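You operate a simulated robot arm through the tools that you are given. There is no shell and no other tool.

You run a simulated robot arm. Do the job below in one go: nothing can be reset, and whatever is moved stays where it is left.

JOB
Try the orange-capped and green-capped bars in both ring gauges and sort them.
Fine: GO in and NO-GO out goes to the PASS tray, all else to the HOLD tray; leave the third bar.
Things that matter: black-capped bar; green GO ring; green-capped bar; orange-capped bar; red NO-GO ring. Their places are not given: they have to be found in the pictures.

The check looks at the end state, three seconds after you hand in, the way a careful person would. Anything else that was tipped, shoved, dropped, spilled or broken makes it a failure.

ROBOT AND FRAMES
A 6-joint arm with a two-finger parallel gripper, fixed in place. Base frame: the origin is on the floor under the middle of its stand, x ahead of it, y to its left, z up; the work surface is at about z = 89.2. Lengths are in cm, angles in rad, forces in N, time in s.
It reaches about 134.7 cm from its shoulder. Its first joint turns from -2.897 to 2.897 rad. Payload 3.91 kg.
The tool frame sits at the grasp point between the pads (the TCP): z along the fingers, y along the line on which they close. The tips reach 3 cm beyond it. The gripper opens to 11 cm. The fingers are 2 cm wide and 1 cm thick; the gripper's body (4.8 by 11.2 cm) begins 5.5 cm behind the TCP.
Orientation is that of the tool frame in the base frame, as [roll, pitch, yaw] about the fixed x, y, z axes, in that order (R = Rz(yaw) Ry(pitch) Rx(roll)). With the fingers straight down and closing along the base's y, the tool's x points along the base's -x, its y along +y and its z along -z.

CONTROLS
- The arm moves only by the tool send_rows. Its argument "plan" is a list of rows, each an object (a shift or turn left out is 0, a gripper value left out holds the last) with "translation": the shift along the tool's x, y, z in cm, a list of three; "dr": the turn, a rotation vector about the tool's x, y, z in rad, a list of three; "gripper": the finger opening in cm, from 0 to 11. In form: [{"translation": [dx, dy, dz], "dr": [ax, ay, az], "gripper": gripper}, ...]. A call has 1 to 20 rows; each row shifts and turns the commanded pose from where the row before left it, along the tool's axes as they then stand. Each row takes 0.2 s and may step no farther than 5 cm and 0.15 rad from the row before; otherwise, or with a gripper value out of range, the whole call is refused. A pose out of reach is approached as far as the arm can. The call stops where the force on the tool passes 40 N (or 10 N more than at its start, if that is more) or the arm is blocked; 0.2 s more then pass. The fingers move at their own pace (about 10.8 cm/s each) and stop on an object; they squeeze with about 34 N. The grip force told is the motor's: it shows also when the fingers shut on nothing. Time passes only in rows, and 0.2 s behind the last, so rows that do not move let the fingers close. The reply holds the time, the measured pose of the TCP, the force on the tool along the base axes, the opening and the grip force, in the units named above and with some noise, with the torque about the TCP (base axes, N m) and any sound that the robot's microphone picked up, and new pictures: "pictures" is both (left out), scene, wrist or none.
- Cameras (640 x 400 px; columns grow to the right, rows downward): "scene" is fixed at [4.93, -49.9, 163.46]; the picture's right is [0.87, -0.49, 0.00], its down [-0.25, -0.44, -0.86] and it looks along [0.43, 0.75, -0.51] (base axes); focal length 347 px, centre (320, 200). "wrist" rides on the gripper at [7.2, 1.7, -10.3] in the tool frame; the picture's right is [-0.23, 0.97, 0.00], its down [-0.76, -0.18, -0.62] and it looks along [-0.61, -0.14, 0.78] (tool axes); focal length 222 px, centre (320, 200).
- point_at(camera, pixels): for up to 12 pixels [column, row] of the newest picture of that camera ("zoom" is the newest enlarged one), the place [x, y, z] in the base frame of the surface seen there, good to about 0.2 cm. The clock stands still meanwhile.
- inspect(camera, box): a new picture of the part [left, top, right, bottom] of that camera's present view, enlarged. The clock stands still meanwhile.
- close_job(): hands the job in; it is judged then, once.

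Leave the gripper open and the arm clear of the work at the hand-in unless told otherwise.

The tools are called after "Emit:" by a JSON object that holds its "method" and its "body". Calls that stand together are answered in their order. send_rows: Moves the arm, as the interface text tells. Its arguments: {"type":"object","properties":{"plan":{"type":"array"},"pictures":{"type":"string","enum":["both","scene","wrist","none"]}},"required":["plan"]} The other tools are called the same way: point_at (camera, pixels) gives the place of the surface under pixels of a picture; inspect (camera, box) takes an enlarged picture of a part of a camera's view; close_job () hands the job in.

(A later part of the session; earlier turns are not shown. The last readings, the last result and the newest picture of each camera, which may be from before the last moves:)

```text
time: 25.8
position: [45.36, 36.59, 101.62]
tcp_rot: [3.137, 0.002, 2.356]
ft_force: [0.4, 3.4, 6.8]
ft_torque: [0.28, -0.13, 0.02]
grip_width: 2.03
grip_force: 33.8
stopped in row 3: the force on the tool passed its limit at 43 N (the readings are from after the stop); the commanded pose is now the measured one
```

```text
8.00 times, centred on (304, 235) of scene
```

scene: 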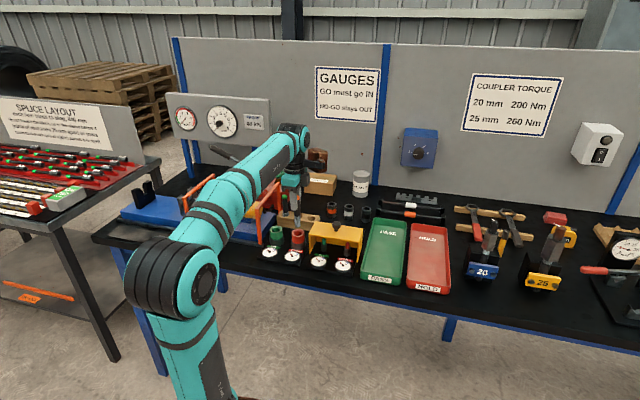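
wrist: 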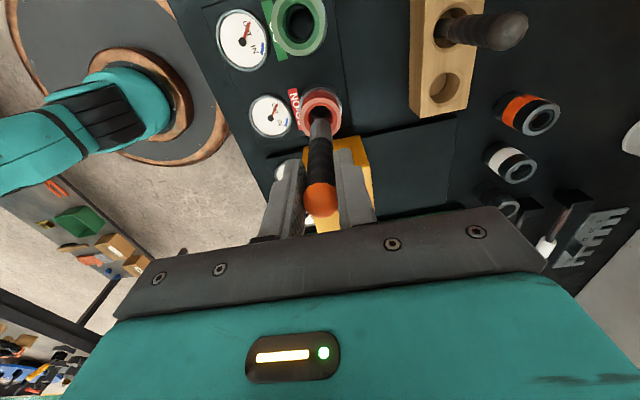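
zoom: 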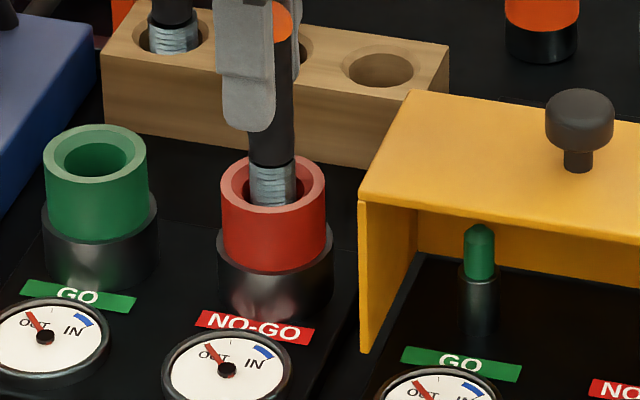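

Contact came at tip z≈92.2 with 27 N, then 43 N stopped the call, and the dial stays OUT. The torque suggests contact on one side (+x, -y), so it could be misalignment. I back off 0.4 cm and then probe gently with small shifts.

Emit:
{"method": "send_rows", "body": {"plan": [{"translation": [0, 0, -0.2]}, {"translation": [0, 0, -0.2]}, {}, {}]}}

Emit:
{"method": "inspect", "body": {"camera": "wrist", "box": [270, 90, 370, 240]}}

Emit:
{"method": "inspect", "body": {"camera": "scene", "box": [272, 200, 320, 230]}}

```text
time: 26.8
position: [45.4, 36.41, 102.09]
tcp_rot: [3.141, 0.0, 2.357]
ft_force: [0.6, -0.4, -3.1]
ft_torque: [0.05, 0.01, 0.0]
grip_width: 2.0
grip_force: 33.9
```

scene: 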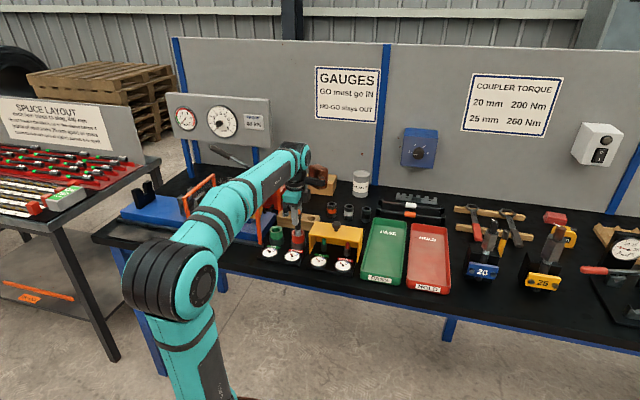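
wrist: 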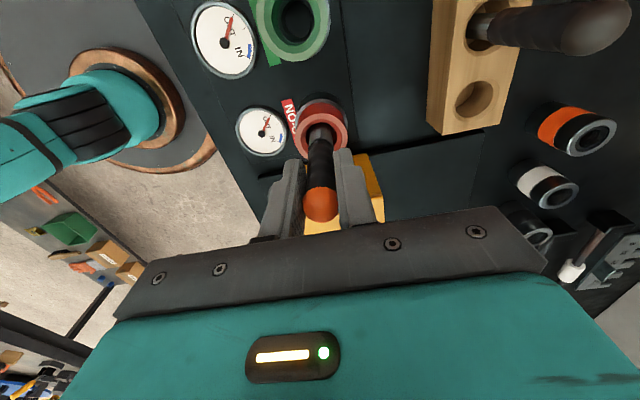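

```text
2.67 times, centred on (320, 165) of wrist
```

zoom: 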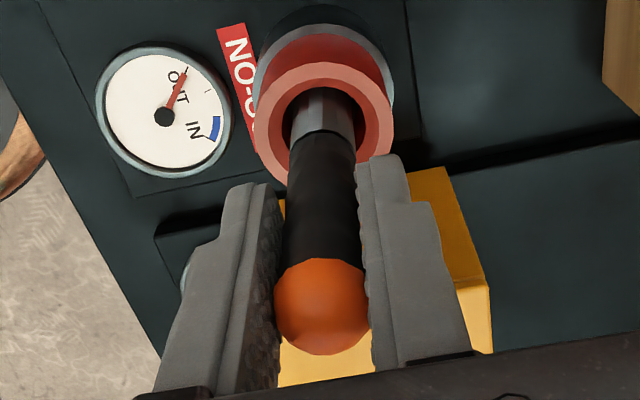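

```text
13.33 times, centred on (296, 215) of scene
```

zoom: 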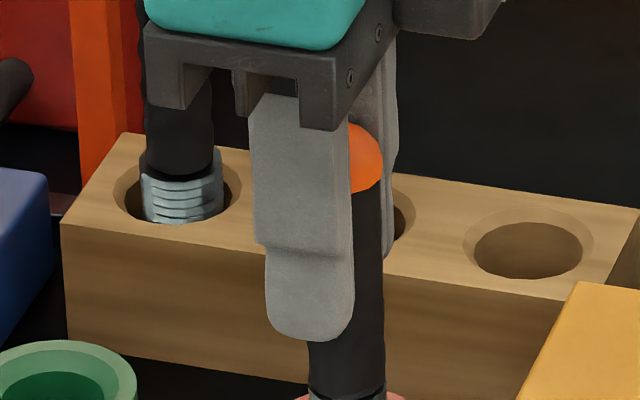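

Emit:
{"method": "inspect", "body": {"camera": "wrist", "box": [288, 95, 352, 145]}}

Emit:
{"method": "inspect", "body": {"camera": "scene", "box": [272, 215, 320, 245]}}

```text
8.00 times, centred on (320, 120) of wrist
```

zoom: 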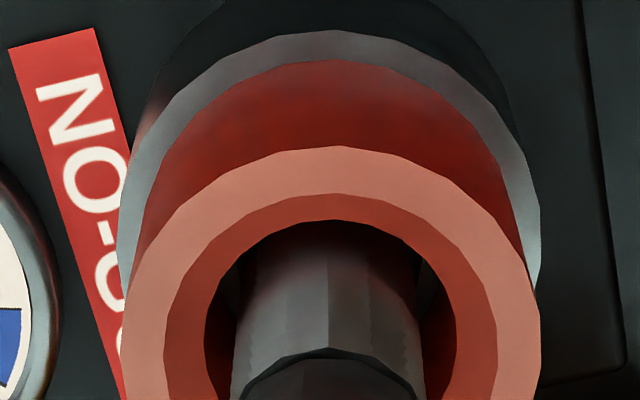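

```text
13.33 times, centred on (296, 230) of scene
```

zoom: 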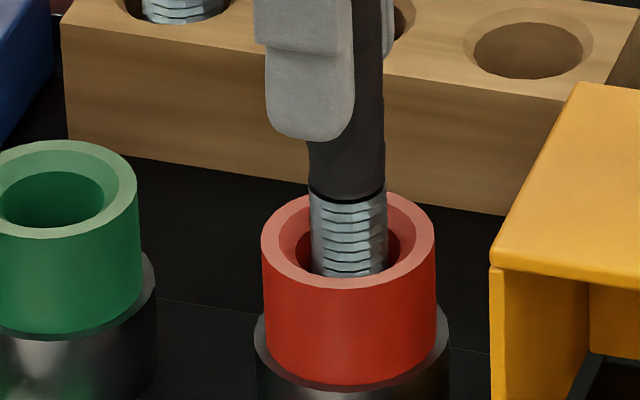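

The bar is within ~0.07 cm of the ring centre. I shift (+0.07, +0.04) and probe down in 0.1 cm steps.

Emit:
{"method": "send_rows", "body": {"plan": [{"translation": [0.07, 0.04, 0]}, {"translation": [0, 0, 0.1]}, {"translation": [0, 0, 0.1]}, {"translation": [0, 0, 0.1]}, {}], "pictures": "none"}}

Emit:
{"method": "send_rows", "body": {"plan": [{"translation": [0, 0, 0.08]}, {}], "pictures": "none"}}

```text
time: 28.0
position: [45.37, 36.53, 101.71]
tcp_rot: [3.14, 0.001, 2.358]
ft_force: [0.6, -0.4, -2.5]
ft_torque: [-0.01, 0.03, -0.01]
grip_width: 1.99
grip_force: 34.3
```

```text
time: 28.6
position: [45.35, 36.55, 101.77]
tcp_rot: [3.139, -0.001, 2.356]
ft_force: [3.6, 1.4, 4.3]
ft_torque: [0.09, -0.3, 0.02]
grip_width: 2.0
grip_force: 33.7
```

There is light contact (7 N) with a sideways push toward (+x, +y), so I nudge +0.06 along tool y and press a bit more.

Emit:
{"method": "send_rows", "body": {"plan": [{"translation": [0, 0.06, 0]}, {}], "pictures": "none"}}

Emit:
{"method": "send_rows", "body": {"plan": [{"translation": [0, 0, 0.06]}, {}], "pictures": "none"}}

```text
time: 29.2
position: [45.42, 36.54, 101.79]
tcp_rot: [3.138, -0.001, 2.356]
ft_force: [4.1, -3.1, 5.6]
ft_torque: [-0.25, -0.38, -0.03]
grip_width: 1.99
grip_force: 33.7
```

```text
time: 29.8
position: [45.33, 36.59, 101.75]
tcp_rot: [3.136, 0.003, 2.356]
ft_force: [7.0, -4.5, 22.8]
ft_torque: [-0.32, -0.75, -0.01]
grip_width: 1.99
grip_force: 34.5
```

The sideways force is now about 8 N along -tool x, so I nudge -0.06 along tool x.

Emit:
{"method": "send_rows", "body": {"plan": [{"translation": [-0.06, 0, 0]}, {}], "pictures": "none"}}

Emit:
{"method": "send_rows", "body": {"plan": [{"translation": [-0.04, 0, 0]}, {}], "pictures": "none"}}

```text
time: 30.4
position: [45.32, 36.59, 101.67]
tcp_rot: [3.137, 0.0, 2.356]
ft_force: [6.2, -2.8, 33.4]
ft_torque: [-0.28, -0.61, -0.01]
grip_width: 1.99
grip_force: 33.8
```

```text
time: 31.0
position: [45.38, 36.79, 101.59]
tcp_rot: [3.137, 0.002, 2.355]
ft_force: [-1.3, -1.8, 31.6]
ft_torque: [-0.21, 0.03, -0.01]
grip_width: 2.01
grip_force: 33.7
```

The sideways force has vanished with ~34 N pressing and the contact centred, yet the bar does not go in. I look at the dial.

Emit:
{"method": "inspect", "body": {"camera": "scene", "box": [272, 215, 328, 255]}}

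Emit:
{"method": "inspect", "body": {"camera": "wrist", "box": [220, 90, 380, 190]}}

```text
10.00 times, centred on (300, 235) of scene
```

zoom: 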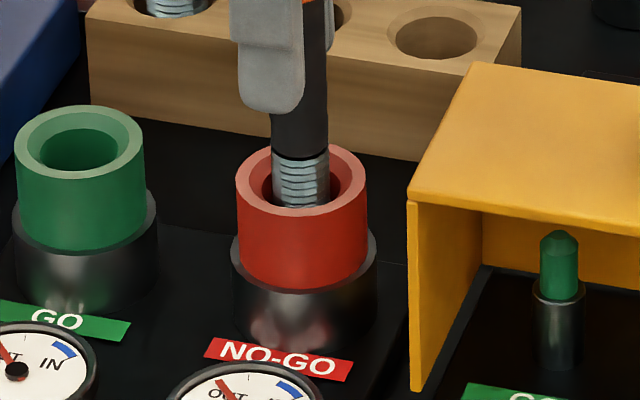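

```text
4.00 times, centred on (300, 140) of wrist
```

zoom: 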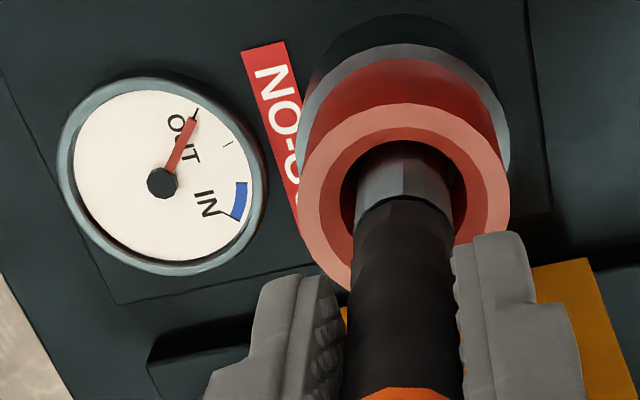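

The dial stays at OUT. To be sure, I relieve the load slightly, dither ±0.05 cm in a small square, and press once more.

Emit:
{"method": "send_rows", "body": {"plan": [{"translation": [0, 0, -0.06]}, {"translation": [0.05, 0, 0]}, {"translation": [0, 0.05, 0]}, {"translation": [-0.05, 0, 0]}, {"translation": [-0.05, 0, 0]}, {"translation": [0, -0.05, 0]}, {"translation": [0, -0.05, 0]}, {"translation": [0.05, 0, 0]}, {"translation": [0.05, 0, 0]}, {"translation": [-0.05, 0.05, 0]}, {}], "pictures": "none"}}

Emit:
{"method": "send_rows", "body": {"plan": [{"translation": [0, 0, 0.05]}, {}], "pictures": "scene"}}

Emit:
{"method": "inspect", "body": {"camera": "scene", "box": [264, 220, 328, 270]}}

```text
time: 33.4
position: [45.43, 36.58, 101.71]
tcp_rot: [3.138, 0.002, 2.356]
ft_force: [-9.7, 0.9, 8.7]
ft_torque: [-0.01, 0.81, -0.03]
grip_width: 2.0
grip_force: 34.8
```

```text
time: 34.0
position: [45.55, 36.57, 101.73]
tcp_rot: [3.137, 0.003, 2.356]
ft_force: [-8.3, 2.7, 12.4]
ft_torque: [0.17, 0.75, 0.0]
grip_width: 2.03
grip_force: 34.1
```

scene: 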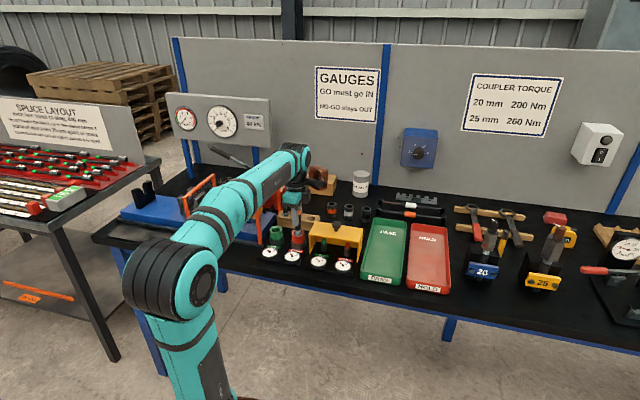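

```text
8.00 times, centred on (296, 245) of scene
```

zoom: 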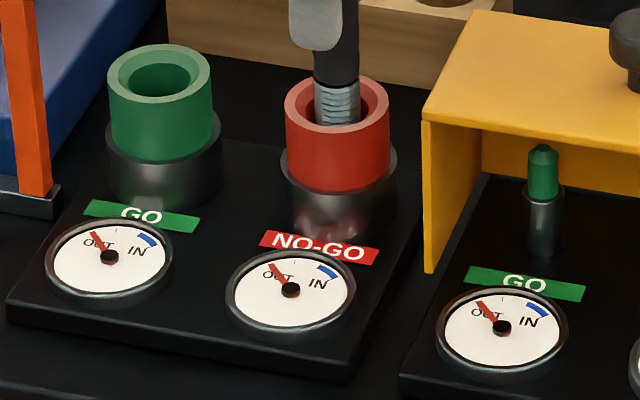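

The tip sits in the bore's chamfer (sideways load of 9 N), with no entry. I do one last balanced press: +0.05 x, -0.03 y, then down a little.

Emit:
{"method": "send_rows", "body": {"plan": [{"translation": [0.04, -0.03, 0]}, {"translation": [0, 0, 0.04]}, {}], "pictures": "none"}}

Emit:
{"method": "send_rows", "body": {"plan": [{"translation": [0, 0, 0.05]}, {}], "pictures": "none"}}

```text
time: 34.8
position: [45.38, 36.57, 101.7]
tcp_rot: [3.135, 0.003, 2.356]
ft_force: [-1.2, 0.7, 31.6]
ft_torque: [-0.05, 0.0, 0.0]
grip_width: 2.02
grip_force: 33.8
```

```text
time: 35.3
position: [45.53, 36.44, 101.82]
tcp_rot: [3.138, 0.002, 2.356]
ft_force: [-5.4, -2.5, 9.4]
ft_torque: [-0.35, 0.44, 0.01]
grip_width: 2.04
grip_force: 34.0
stopped in row 2: the force on the tool passed its limit at 44 N (the readings are from after the stop); the commanded pose is now the measured one
```

At 34 N the side force and torque are both essentially zero, so the contact is all round the bore. The bar does not enter, so the orange bar is GO in and NO-GO out and goes to PASS. I withdraw straight up to clear everything.

Emit:
{"method": "send_rows", "body": {"plan": [{"translation": [0, 0, -0.3]}, {"translation": [0, 0, -0.7]}, {"translation": [0, 0, -1.0]}, {"translation": [0, 0, -1.5]}, {"translation": [0, 0, -2.0]}, {"translation": [0, 0, -2.5]}, {"translation": [0, 0, -3.0]}, {"translation": [0, 0, -3.0]}, {}]}}

Emit:
{"method": "inspect", "body": {"camera": "scene", "box": [240, 170, 460, 300]}}

```text
time: 37.3
position: [45.56, 36.42, 115.72]
tcp_rot: [3.136, 0.001, 2.356]
ft_force: [0.3, 0.4, -2.5]
ft_torque: [-0.02, -0.03, 0.04]
grip_width: 1.99
grip_force: 33.6
```

scene: 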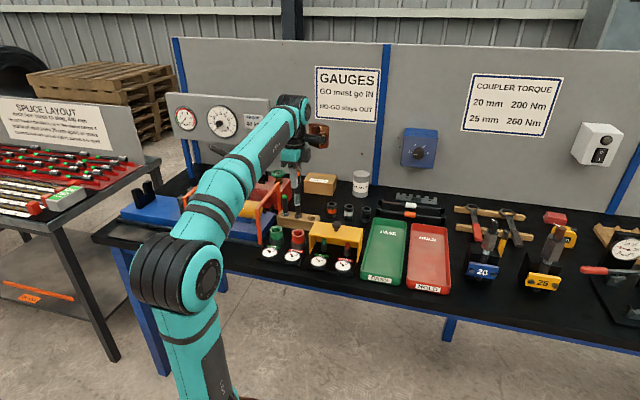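
wrist: 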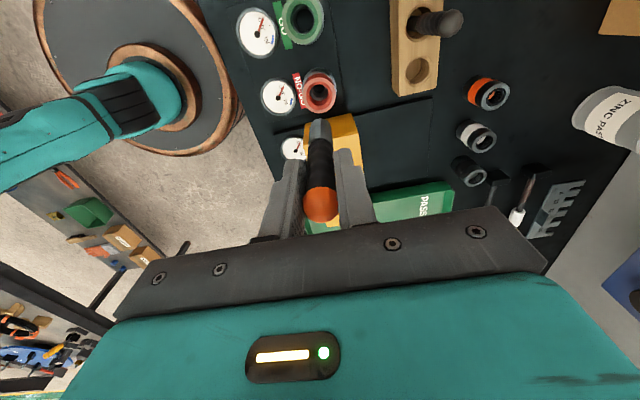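

```text
2.91 times, centred on (350, 235) of scene
```

zoom: 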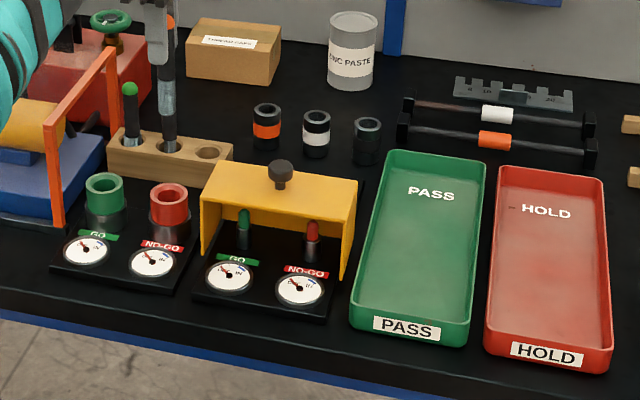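

Both rings are undisturbed. I measure the trays' floors and rims in this enlargement.

Emit:
{"method": "point_at", "body": {"camera": "zoom", "pixels": [[375, 300], [455, 312], [402, 170], [470, 180], [425, 250], [358, 310], [470, 322], [388, 155], [482, 160], [410, 290], [440, 190]]}}

Emit:
{"method": "point_at", "body": {"camera": "zoom", "pixels": [[505, 330], [590, 345], [512, 185], [590, 200], [550, 260], [490, 338], [607, 350], [503, 170], [603, 182], [540, 300], [560, 200]]}}

```text
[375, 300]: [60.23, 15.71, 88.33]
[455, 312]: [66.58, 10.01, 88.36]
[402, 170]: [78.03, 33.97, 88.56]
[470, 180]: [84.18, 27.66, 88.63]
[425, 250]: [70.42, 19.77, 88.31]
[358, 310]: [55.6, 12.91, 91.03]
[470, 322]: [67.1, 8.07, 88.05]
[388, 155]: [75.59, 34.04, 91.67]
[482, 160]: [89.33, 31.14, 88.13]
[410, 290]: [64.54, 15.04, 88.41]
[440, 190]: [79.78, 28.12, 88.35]
```

```text
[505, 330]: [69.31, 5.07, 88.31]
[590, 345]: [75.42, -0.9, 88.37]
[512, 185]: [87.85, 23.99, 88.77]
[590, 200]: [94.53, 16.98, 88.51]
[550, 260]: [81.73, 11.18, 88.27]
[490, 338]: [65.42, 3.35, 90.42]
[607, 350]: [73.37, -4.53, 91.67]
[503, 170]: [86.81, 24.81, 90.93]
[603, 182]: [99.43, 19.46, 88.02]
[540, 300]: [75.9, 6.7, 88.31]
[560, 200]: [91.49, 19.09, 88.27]
```

PASS floor is about 25 x 9 cm with its long axis along (1,1), floor z≈88.35 and rim z≈91.5. I carry the bar high (tip above 106) to over the tray, then turn the gripper 90° so I can lay the bar along the tray.

Emit:
{"method": "send_rows", "body": {"plan": [{"translation": [-3.64, 0.675, 0]}, {"translation": [-3.64, 0.675, 0]}, {"translation": [-3.64, 0.675, 0]}, {"translation": [-3.64, 0.675, 0]}, {"translation": [-3.64, 0.675, 0]}, {"translation": [-3.64, 0.675, 0]}, {"translation": [-3.64, 0.675, 0]}, {"translation": [-3.64, 0.675, 0]}, {}], "pictures": "none"}}

Emit:
{"method": "send_rows", "body": {"plan": [{"dr": [0, 0, 0.1428]}, {"dr": [0, 0, 0.1428]}, {"dr": [0, 0, 0.1428]}, {"dr": [0, 0, 0.1428]}, {"dr": [0, 0, 0.1428]}, {"dr": [0, 0, 0.1428]}, {"dr": [0, 0, 0.1428]}, {"dr": [0, 0, 0.1428]}, {"dr": [0, 0, 0.1428]}, {"dr": [0, 0, 0.1428]}, {"dr": [0, 0, 0.1428]}, {}]}}

```text
time: 39.3
position: [69.91, 19.62, 115.7]
tcp_rot: [3.137, 0.003, 2.356]
ft_force: [1.2, 0.2, -1.8]
ft_torque: [-0.01, 0.01, -0.01]
grip_width: 2.0
grip_force: 33.9
```

```text
time: 41.9
position: [69.86, 19.79, 115.61]
tcp_rot: [3.14, -0.006, 0.783]
ft_force: [-0.5, -0.2, -2.9]
ft_torque: [0.01, 0.01, 0.02]
grip_width: 1.99
grip_force: 33.6
```

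scene: 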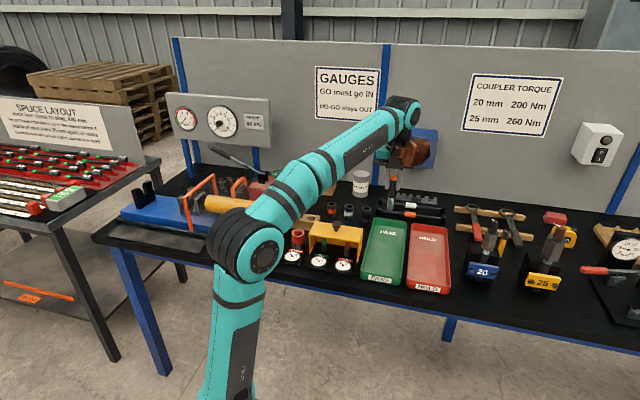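
wrist: 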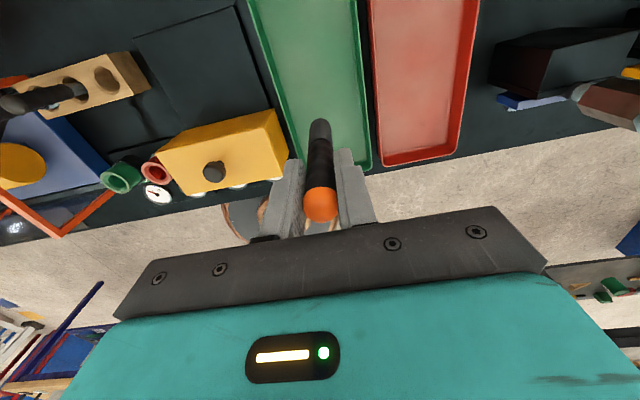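

The gripper is turned (x axis now along (1,1)). I tilt about the tool's y by 65° in free air so the bar points outward and down, the camera staying on top.

Emit:
{"method": "send_rows", "body": {"plan": [{"dr": [0, 0.1418, 0]}, {"dr": [0, 0.1418, 0]}, {"dr": [0, 0.1418, 0]}, {"dr": [0, 0.1418, 0]}, {}, {"dr": [0, 0.1418, 0]}, {"dr": [0, 0.1418, 0]}, {"dr": [0, 0.1418, 0]}, {"dr": [0, 0.1418, 0]}, {}, {}]}}

```text
time: 44.3
position: [69.88, 19.8, 115.86]
tcp_rot: [3.138, -1.139, 0.786]
ft_force: [0.5, -0.7, -2.6]
ft_torque: [-0.08, 0.05, -0.06]
grip_width: 1.98
grip_force: 34.0
```

scene: 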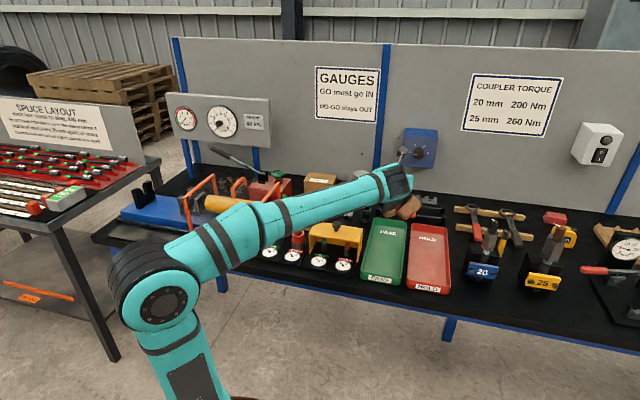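
wrist: 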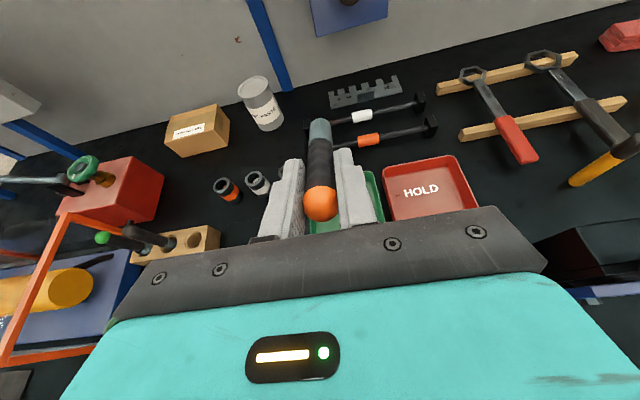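

The tilt works. Before going lower I check where the forearm runs relative to the cover, trays and bench edge.

Emit:
{"method": "point_at", "body": {"camera": "scene", "pixels": [[165, 290], [225, 245], [270, 235], [310, 210], [345, 205], [380, 185], [395, 180], [410, 205], [240, 268], [330, 290], [400, 308], [340, 225]]}}

Emit:
{"method": "inspect", "body": {"camera": "scene", "box": [300, 150, 460, 300]}}

```text
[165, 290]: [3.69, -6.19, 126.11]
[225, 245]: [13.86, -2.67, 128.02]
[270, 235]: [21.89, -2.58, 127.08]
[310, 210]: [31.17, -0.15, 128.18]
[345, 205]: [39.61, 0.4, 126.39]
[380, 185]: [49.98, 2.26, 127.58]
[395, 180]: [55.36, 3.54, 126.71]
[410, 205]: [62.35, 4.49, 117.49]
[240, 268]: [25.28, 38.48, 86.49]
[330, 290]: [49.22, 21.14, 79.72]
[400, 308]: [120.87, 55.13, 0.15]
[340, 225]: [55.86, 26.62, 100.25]
```

```text
2.67 times, centred on (380, 225) of scene
```

zoom: 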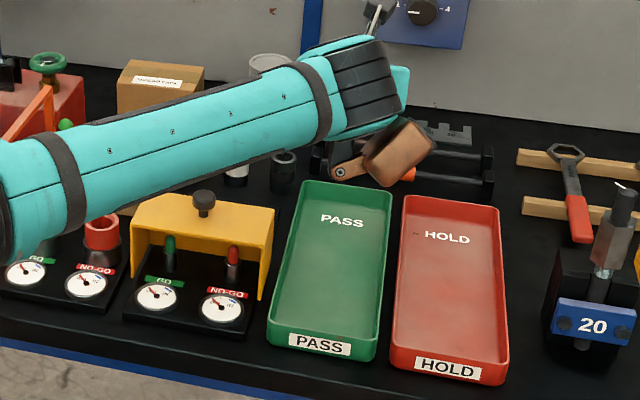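

A brown block on the wrist hangs on the low side. I measure its lowest points to know the clearance when lowering.

Emit:
{"method": "point_at", "body": {"camera": "zoom", "pixels": [[405, 130], [430, 140], [395, 155], [375, 165], [382, 183], [415, 165], [340, 170], [350, 165], [360, 180], [335, 175], [400, 100], [370, 120]]}}

Emit:
{"method": "inspect", "body": {"camera": "scene", "box": [370, 170, 434, 220]}}

```text
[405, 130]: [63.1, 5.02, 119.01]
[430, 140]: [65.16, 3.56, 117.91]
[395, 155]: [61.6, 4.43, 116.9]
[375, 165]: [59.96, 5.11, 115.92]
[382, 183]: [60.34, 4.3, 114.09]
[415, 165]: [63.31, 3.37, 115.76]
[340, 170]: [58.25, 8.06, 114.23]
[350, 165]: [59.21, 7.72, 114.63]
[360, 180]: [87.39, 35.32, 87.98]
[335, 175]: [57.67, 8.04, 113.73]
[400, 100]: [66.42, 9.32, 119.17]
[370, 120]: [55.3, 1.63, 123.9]
```

```text
8.00 times, centred on (402, 195) of scene
```

zoom: 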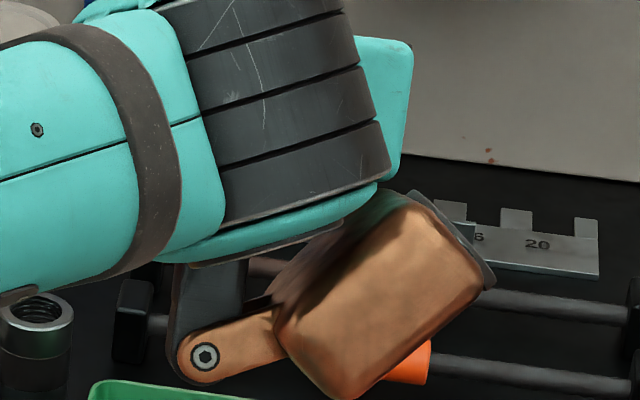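

The lowest wrist point is ~2 cm below the TCP at 65° tilt, so I ease the tilt to 57°, which keeps that part well above the tray rim. I shift slightly left (-0.8 in tool y) and lower toward z≈100 over the tray.

Emit:
{"method": "send_rows", "body": {"plan": [{"dr": [0, -0.142, 0]}, {"translation": [0, -0.8, 0]}, {"translation": [-3.31, 0, 2.15]}, {"translation": [-3.31, 0, 2.15]}, {"translation": [-3.31, 0, 2.15]}, {"translation": [-3.31, 0, 2.15]}, {}]}}

Emit:
{"method": "inspect", "body": {"camera": "scene", "box": [330, 180, 490, 300]}}

```text
time: 45.9
position: [69.37, 20.4, 99.89]
tcp_rot: [3.139, -0.996, 0.788]
ft_force: [-1.0, -0.5, -2.6]
ft_torque: [-0.07, 0.05, -0.01]
grip_width: 2.01
grip_force: 34.0
```

scene: 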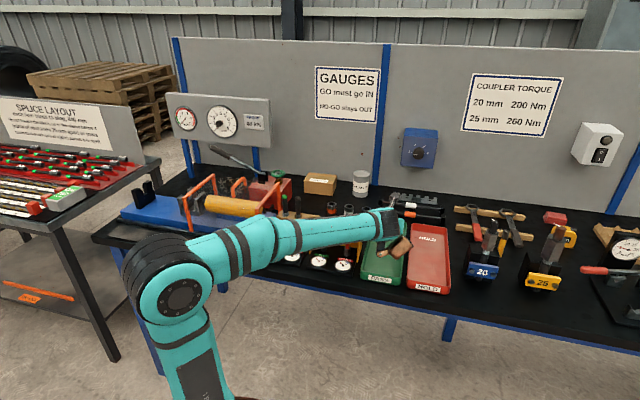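
wrist: 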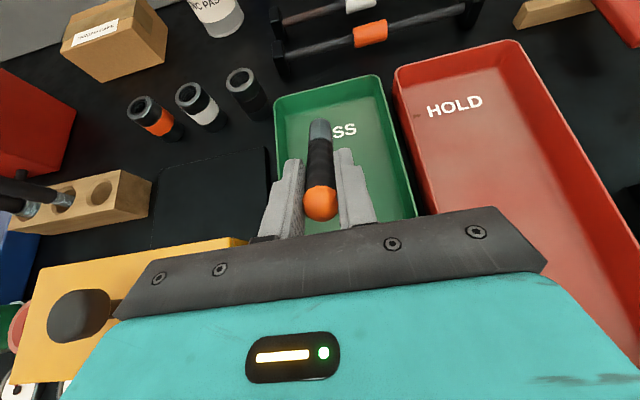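

```text
3.33 times, centred on (410, 240) of scene
```

zoom: 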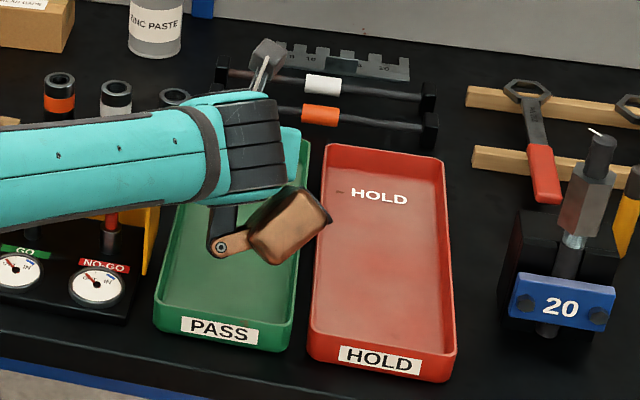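

The bar is above the PASS floor and the body clears the yellow cover by ~1.5 cm. I lower in 1 cm steps, then finer, until the tip touches.

Emit:
{"method": "send_rows", "body": {"plan": [{"translation": [-0.839, 0, 0.545]}, {"translation": [-0.839, 0, 0.545]}, {"translation": [-0.839, 0, 0.545]}, {"translation": [-0.839, 0, 0.545]}, {}], "pictures": "none"}}

Emit:
{"method": "send_rows", "body": {"plan": [{"translation": [-0.252, 0, 0.164]}, {"translation": [-0.252, 0, 0.164]}, {"translation": [-0.252, 0, 0.164]}, {}]}}

Emit:
{"method": "inspect", "body": {"camera": "scene", "box": [330, 180, 490, 300]}}

```text
time: 47.1
position: [69.42, 20.38, 95.86]
tcp_rot: [3.14, -0.997, 0.787]
ft_force: [0.4, -0.7, -2.3]
ft_torque: [-0.09, 0.08, 0.0]
grip_width: 2.03
grip_force: 34.1
```

```text
time: 48.1
position: [69.23, 20.27, 95.01]
tcp_rot: [3.141, -0.998, 0.787]
ft_force: [-0.1, 0.2, -2.1]
ft_torque: [-0.09, 0.07, -0.04]
grip_width: 2.01
grip_force: 33.8
```

scene: 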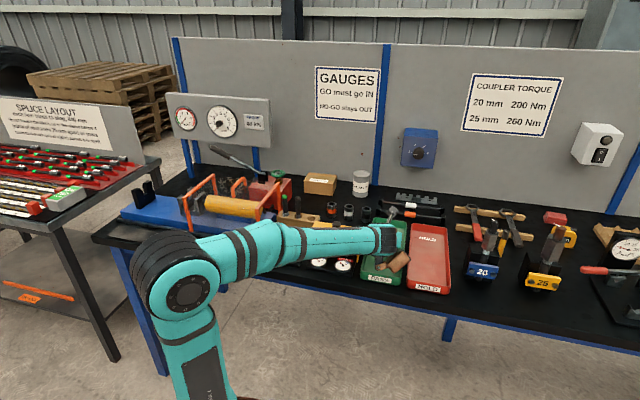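
wrist: 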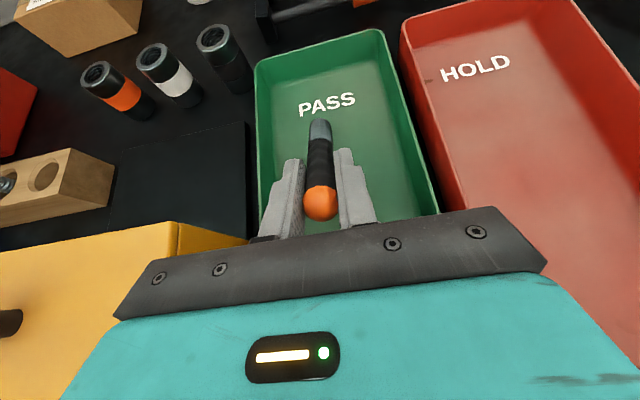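

```text
3.33 times, centred on (410, 240) of scene
```

zoom: 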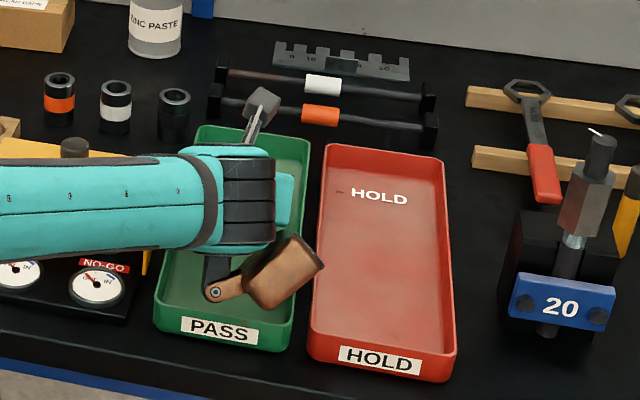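

No contact yet. I keep lowering; once the tip touches, the bar should pivot in the pads and lie flatter.

Emit:
{"method": "send_rows", "body": {"plan": [{"translation": [-0.252, 0, 0.164]}, {"translation": [-0.252, 0, 0.164]}, {"translation": [-0.252, 0, 0.164]}, {}], "pictures": "none"}}

Emit:
{"method": "send_rows", "body": {"plan": [{"translation": [-0.252, 0, 0.164]}, {"translation": [-0.252, 0, 0.164]}, {}], "pictures": "wrist"}}

```text
time: 49.1
position: [69.2, 20.27, 94.14]
tcp_rot: [3.138, -0.998, 0.787]
ft_force: [-4.4, -3.2, 12.8]
ft_torque: [0.67, -0.66, 0.03]
grip_width: 2.04
grip_force: 34.0
```

```text
time: 49.9
position: [69.32, 20.32, 93.69]
tcp_rot: [3.138, -0.998, 0.788]
ft_force: [-2.8, -3.2, 19.9]
ft_torque: [-0.21, -0.14, -0.06]
grip_width: 2.0
grip_force: 33.9
```

wrist: 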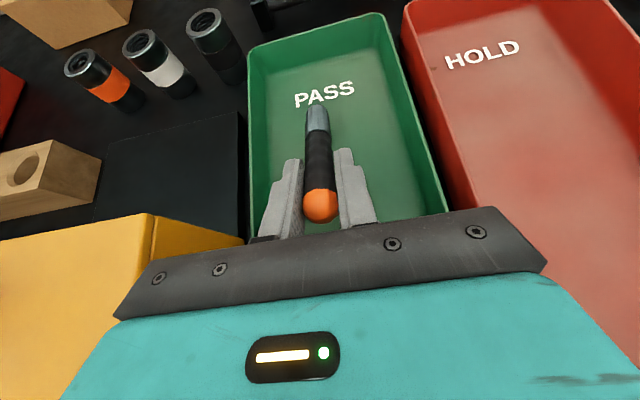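

The bar is pivoting flatter in the pads (tip now at wrist (316,105)). I lower a bit more in small steps.

Emit:
{"method": "send_rows", "body": {"plan": [{"translation": [-0.168, 0, 0.109]}, {"translation": [-0.168, 0, 0.109]}, {}], "pictures": "none"}}

Emit:
{"method": "send_rows", "body": {"plan": [{"translation": [-0.168, 0, 0.109]}, {"translation": [-0.168, 0, 0.109]}, {}], "pictures": "both"}}

```text
time: 50.4
position: [69.42, 20.49, 93.62]
tcp_rot: [3.133, -1.0, 0.792]
ft_force: [2.4, 0.7, 5.8]
ft_torque: [-0.26, -0.05, 0.0]
grip_width: 2.01
grip_force: 34.3
stopped in row 2: the force on the tool passed its limit at 44 N (the readings are from after the stop); the commanded pose is now the measured one
```

```text
time: 51.0
position: [69.34, 20.38, 93.48]
tcp_rot: [3.125, -1.005, 0.798]
ft_force: [3.6, 3.1, 7.2]
ft_torque: [-1.35, 0.76, 0.21]
grip_width: 2.01
grip_force: 33.9
stopped in row 3: the force on the tool passed its limit at 43 N (the readings are from after the stop); the commanded pose is now the measured one
```

scene: 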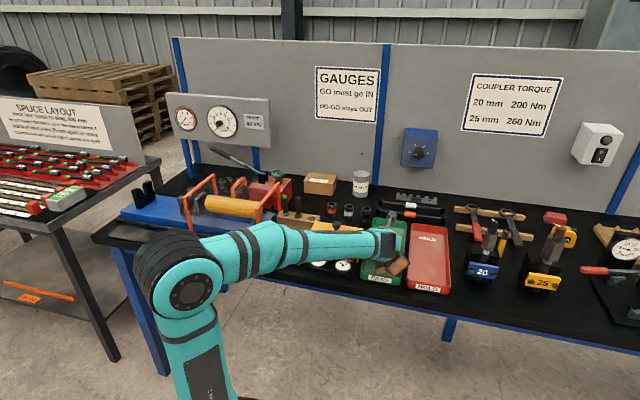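
wrist: 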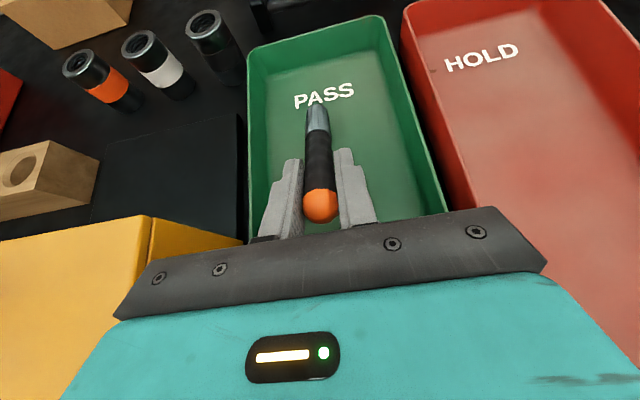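

The torque now points to a second contact behind the TCP: the low side of the gripper body near the tray's front rim. I lift 0.5 cm right away and look.

Emit:
{"method": "send_rows", "body": {"plan": [{"translation": [0.21, 0, -0.136]}, {"translation": [0.21, 0, -0.136]}, {}]}}

Emit:
{"method": "inspect", "body": {"camera": "scene", "box": [350, 210, 446, 300]}}

```text
time: 51.8
position: [69.42, 20.3, 93.89]
tcp_rot: [3.125, -1.004, 0.796]
ft_force: [0.1, -0.3, -3.0]
ft_torque: [-0.06, 0.03, 0.01]
grip_width: 2.0
grip_force: 34.2
```

scene: 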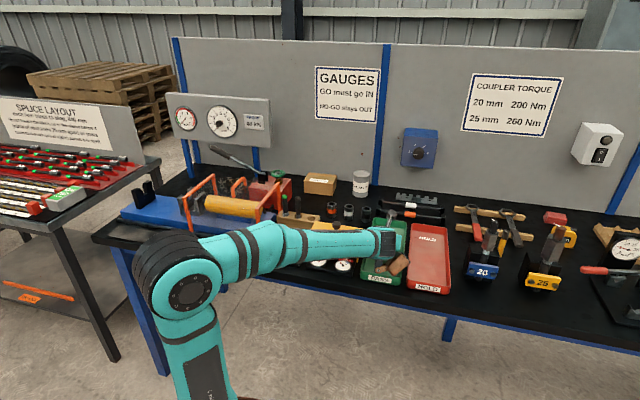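
wrist: 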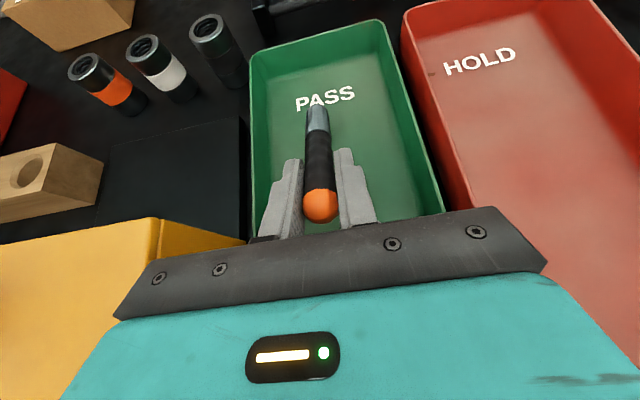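

```text
4.44 times, centred on (398, 255) of scene
```

zoom: 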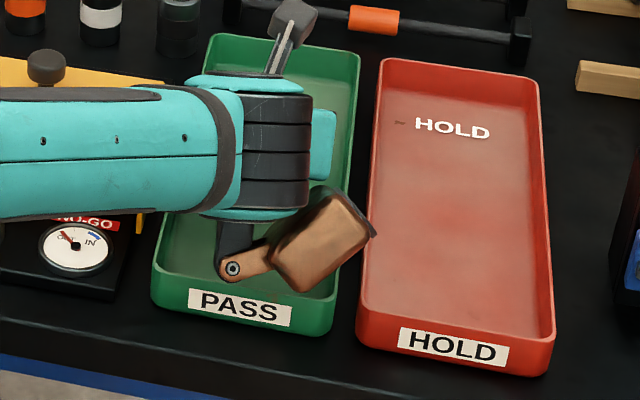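

The tray looks unmoved. I measure the low parts of the gripper housing to plan a steeper tool angle.

Emit:
{"method": "point_at", "body": {"camera": "zoom", "pixels": [[232, 268], [222, 278], [228, 284], [265, 265], [290, 285], [305, 290], [330, 275], [372, 235], [345, 195], [235, 240], [250, 250], [200, 275]]}}

Emit:
{"method": "point_at", "body": {"camera": "wrist", "pixels": [[316, 108], [318, 130], [319, 160], [320, 205], [300, 100], [345, 110]]}}

```text
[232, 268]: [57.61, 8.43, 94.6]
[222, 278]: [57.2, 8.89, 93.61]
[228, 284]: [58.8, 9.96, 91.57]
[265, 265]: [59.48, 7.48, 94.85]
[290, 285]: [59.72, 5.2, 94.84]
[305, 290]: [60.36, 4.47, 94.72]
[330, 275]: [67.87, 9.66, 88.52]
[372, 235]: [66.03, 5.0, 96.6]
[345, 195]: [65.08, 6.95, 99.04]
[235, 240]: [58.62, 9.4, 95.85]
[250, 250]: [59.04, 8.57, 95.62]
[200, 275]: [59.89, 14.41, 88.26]
```

```text
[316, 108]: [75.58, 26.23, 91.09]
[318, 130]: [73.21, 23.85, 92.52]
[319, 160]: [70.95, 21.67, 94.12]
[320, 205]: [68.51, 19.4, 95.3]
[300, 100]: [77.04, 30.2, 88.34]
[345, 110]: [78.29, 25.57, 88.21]
```

The bar itself now leans at ~65° from vertical. I raise 3.5 cm and steepen the tool to ~40° so the housing is well above the rim; then I'll lower again and let the bar pivot flat.

Emit:
{"method": "send_rows", "body": {"plan": [{"translation": [1.47, 0, -0.95]}, {"translation": [1.47, 0, -0.95]}, {"dr": [0, -0.15, 0]}, {"dr": [0, -0.15, 0]}, {}]}}

Emit:
{"method": "inspect", "body": {"camera": "scene", "box": [350, 190, 446, 280]}}

```text
time: 53.0
position: [69.55, 20.33, 97.5]
tcp_rot: [3.133, -0.702, 0.791]
ft_force: [0.1, -0.8, -3.2]
ft_torque: [-0.05, 0.07, -0.03]
grip_width: 2.03
grip_force: 34.1
```

scene: 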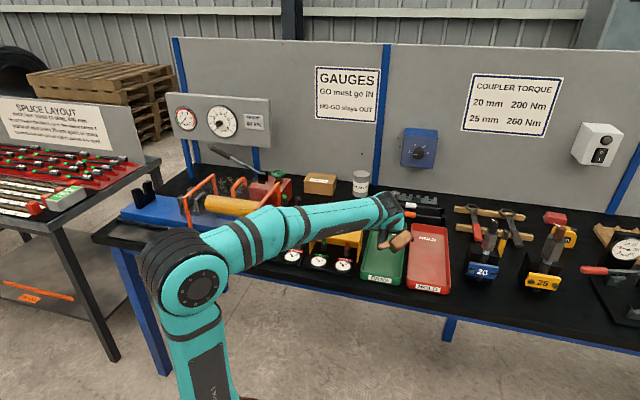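
wrist: 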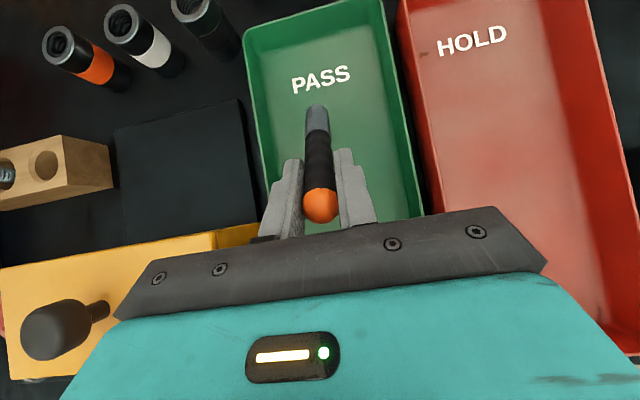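

```text
4.44 times, centred on (398, 235) of scene
```

zoom: 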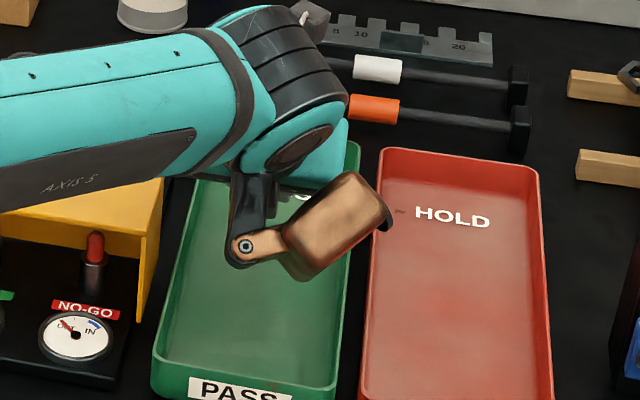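

The tool is now at 40°. I lower toward contact again and let the bar pivot.

Emit:
{"method": "send_rows", "body": {"plan": [{"translation": [-0.645, 0, 0.764]}, {"translation": [-0.387, 0, 0.458]}, {"translation": [-0.194, 0, 0.229]}, {"translation": [-0.194, 0, 0.229]}, {}], "pictures": "none"}}

Emit:
{"method": "send_rows", "body": {"plan": [{"translation": [-0.194, 0, 0.229]}, {"translation": [-0.194, 0, 0.229]}, {}], "pictures": "none"}}

Emit:
{"method": "send_rows", "body": {"plan": [{"translation": [-0.194, 0, 0.229]}, {"translation": [-0.194, 0, 0.229]}, {}], "pictures": "wrist"}}

```text
time: 54.2
position: [69.26, 20.31, 95.34]
tcp_rot: [3.13, -0.706, 0.79]
ft_force: [-6.2, -5.0, 17.9]
ft_torque: [0.58, -0.53, 0.01]
grip_width: 2.02
grip_force: 34.8
```

```text
time: 55.0
position: [69.39, 20.31, 94.76]
tcp_rot: [3.13, -0.706, 0.79]
ft_force: [-4.6, -5.9, 17.1]
ft_torque: [0.52, -0.64, -0.09]
grip_width: 2.0
grip_force: 33.6
```

```text
time: 55.8
position: [69.37, 20.34, 94.08]
tcp_rot: [3.135, -0.706, 0.79]
ft_force: [-4.8, -2.9, 15.7]
ft_torque: [0.67, -0.54, 0.1]
grip_width: 2.03
grip_force: 33.5
```

wrist: 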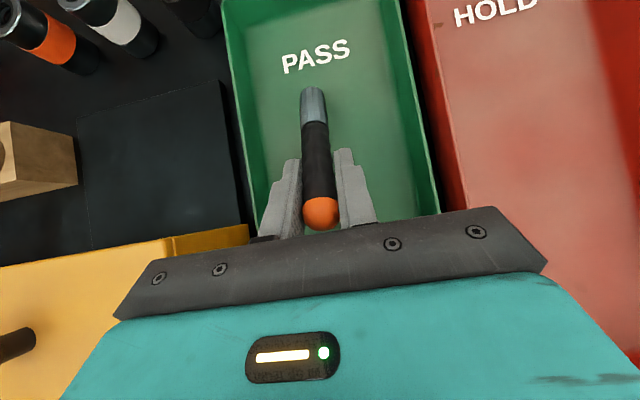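

The bar pivots steadily with ~17 N at the tip and only tip contact. I continue down.

Emit:
{"method": "send_rows", "body": {"plan": [{"translation": [-0.194, 0, 0.229]}, {"translation": [-0.194, 0, 0.229]}, {}], "pictures": "none"}}

Emit:
{"method": "send_rows", "body": {"plan": [{"translation": [-0.194, 0, 0.229]}, {"translation": [-0.194, 0, 0.229]}, {}], "pictures": "none"}}

Emit:
{"method": "send_rows", "body": {"plan": [{"translation": [-0.194, 0, 0.229]}, {}], "pictures": "both"}}

```text
time: 56.6
position: [69.34, 20.49, 93.56]
tcp_rot: [3.132, -0.704, 0.791]
ft_force: [-4.1, -4.7, 13.5]
ft_torque: [0.55, -0.62, -0.04]
grip_width: 2.03
grip_force: 34.4
```

```text
time: 57.4
position: [69.39, 20.38, 92.83]
tcp_rot: [3.132, -0.705, 0.791]
ft_force: [-3.4, -4.5, 12.5]
ft_torque: [0.58, -0.63, -0.05]
grip_width: 2.03
grip_force: 34.3
```

```text
time: 58.0
position: [69.3, 20.28, 92.68]
tcp_rot: [3.131, -0.705, 0.791]
ft_force: [-4.2, -3.3, 12.4]
ft_torque: [0.66, -0.68, 0.04]
grip_width: 2.03
grip_force: 34.8
```

scene: 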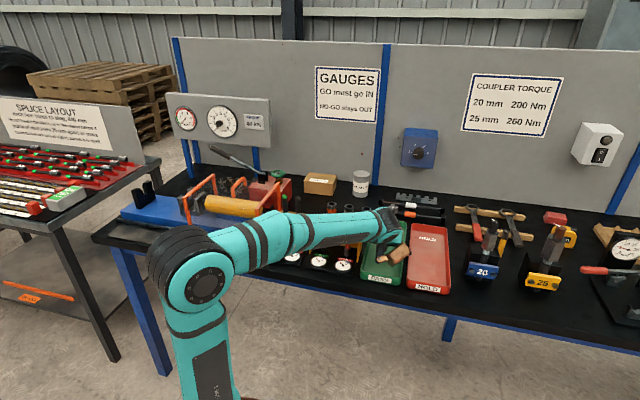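
wrist: 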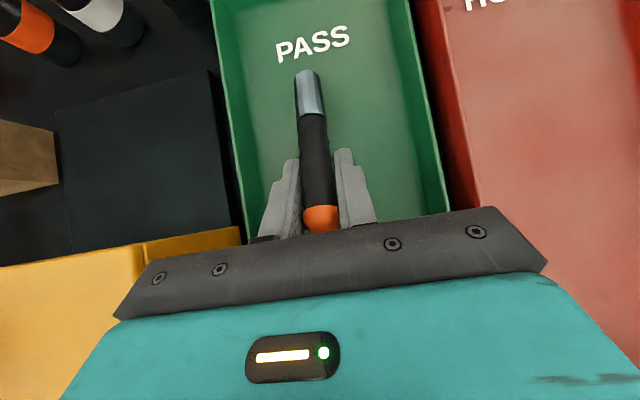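

The bar is at ~69°, almost flat. Two more small steps, then release by opening to 3.4 cm.

Emit:
{"method": "send_rows", "body": {"plan": [{"translation": [-0.194, 0, 0.229]}, {"translation": [-0.194, 0, 0.229]}, {}], "pictures": "none"}}

Emit:
{"method": "send_rows", "body": {"plan": [{"gripper": 2.2}, {"gripper": 2.6}, {"gripper": 3.4}, {}, {}], "pictures": "both"}}

```text
time: 58.8
position: [69.45, 20.18, 91.93]
tcp_rot: [3.133, -0.707, 0.79]
ft_force: [-2.8, -2.8, 11.7]
ft_torque: [0.64, -0.7, -0.03]
grip_width: 2.0
grip_force: 34.3
```

```text
time: 60.0
position: [69.42, 20.43, 92.06]
tcp_rot: [3.132, -0.704, 0.793]
ft_force: [1.5, -0.5, 0.9]
ft_torque: [-0.01, 0.0, 0.01]
grip_width: 3.39
grip_force: 0.1
```

scene: 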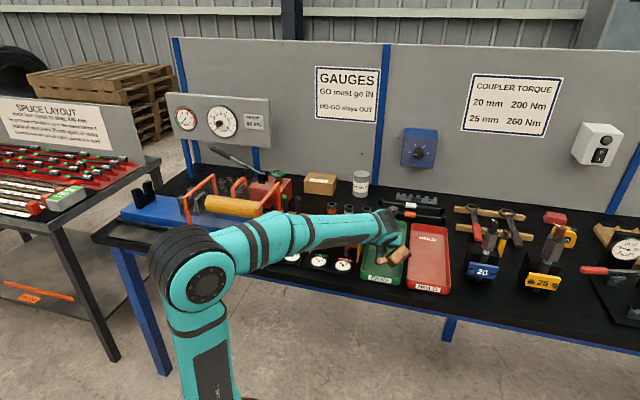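
wrist: 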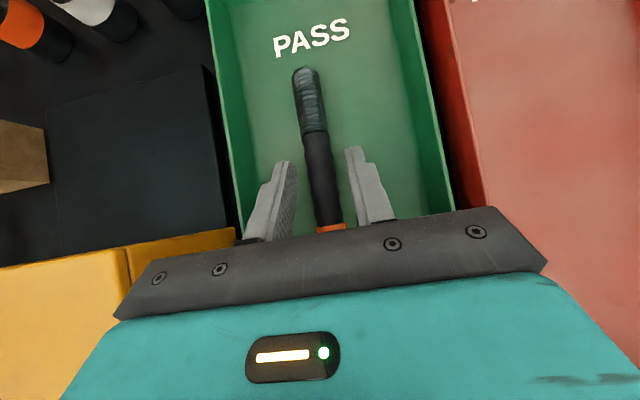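

The orange bar lies on the PASS tray floor between the open fingers. I lift straight up.

Emit:
{"method": "send_rows", "body": {"plan": [{"translation": [0.645, 0, -0.764]}, {"translation": [0.645, 0, -0.764]}, {"translation": [1.29, 0, -1.528]}, {"translation": [1.935, 0, -2.292]}, {"translation": [2.58, 0, -3.056]}, {"translation": [2.58, 0, -3.056]}, {"translation": [2.58, 0, -3.056]}, {"translation": [2.58, 0, -3.056]}, {}]}}

Emit:
{"method": "inspect", "body": {"camera": "scene", "box": [350, 200, 460, 300]}}

```text
time: 62.0
position: [69.15, 20.54, 115.03]
tcp_rot: [3.131, -0.705, 0.791]
ft_force: [0.5, 0.3, 0.4]
ft_torque: [-0.01, -0.02, 0.0]
grip_width: 3.43
grip_force: 0.0
```

scene: 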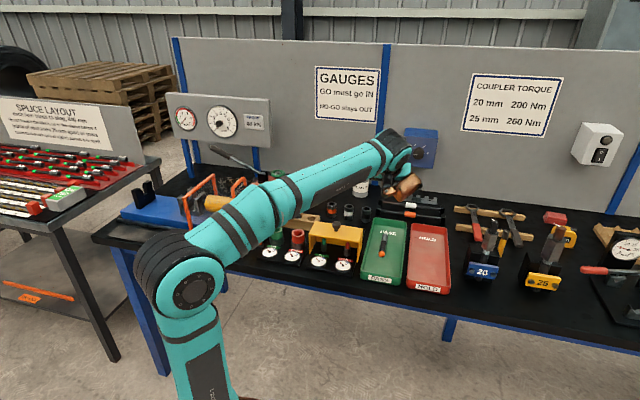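
wrist: 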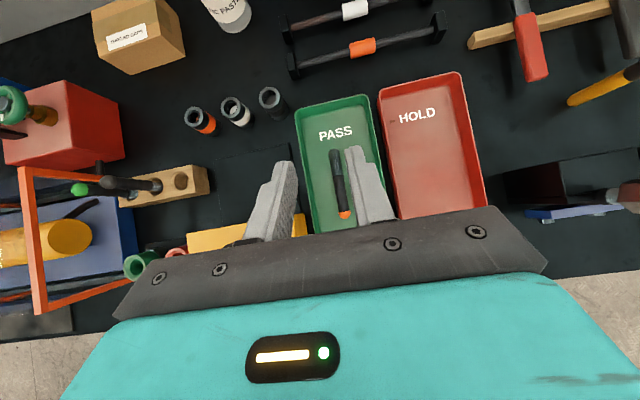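

```text
4.00 times, centred on (405, 250) of scene
```

zoom: 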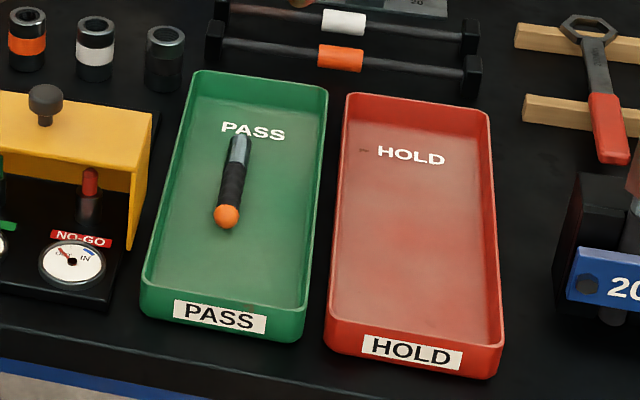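

The orange bar lies flat in PASS and nothing else moved. Now I undo the tilt and the 90° turn at height.

Emit:
{"method": "send_rows", "body": {"plan": [{"dr": [0, -0.141, 0]}, {"dr": [0, -0.141, 0]}, {"dr": [0, -0.141, 0]}, {"dr": [0, -0.141, 0]}, {"dr": [0, -0.141, 0], "gripper": 6}, {}], "pictures": "none"}}

Emit:
{"method": "send_rows", "body": {"plan": [{"dr": [0, 0, -0.1428]}, {"dr": [0, 0, -0.1428]}, {"dr": [0, 0, -0.1428]}, {"dr": [0, 0, -0.1428]}, {"dr": [0, 0, -0.1428]}, {"dr": [0, 0, -0.1428]}, {"dr": [0, 0, -0.1428]}, {"dr": [0, 0, -0.1428]}, {"dr": [0, 0, -0.1428]}, {"dr": [0, 0, -0.1428]}, {"dr": [0, 0, -0.1428]}, {}, {}], "pictures": "none"}}

```text
time: 63.4
position: [69.28, 20.54, 114.89]
tcp_rot: [3.135, 0.005, 0.784]
ft_force: [0.3, 0.6, -0.3]
ft_torque: [0.03, 0.01, 0.01]
grip_width: 6.0
grip_force: 0.1
```

```text
time: 66.2
position: [69.26, 20.58, 114.97]
tcp_rot: [-3.14, 0.007, 2.356]
ft_force: [-0.9, -0.5, -0.3]
ft_torque: [-0.01, -0.01, -0.01]
grip_width: 6.0
grip_force: 0.0
```

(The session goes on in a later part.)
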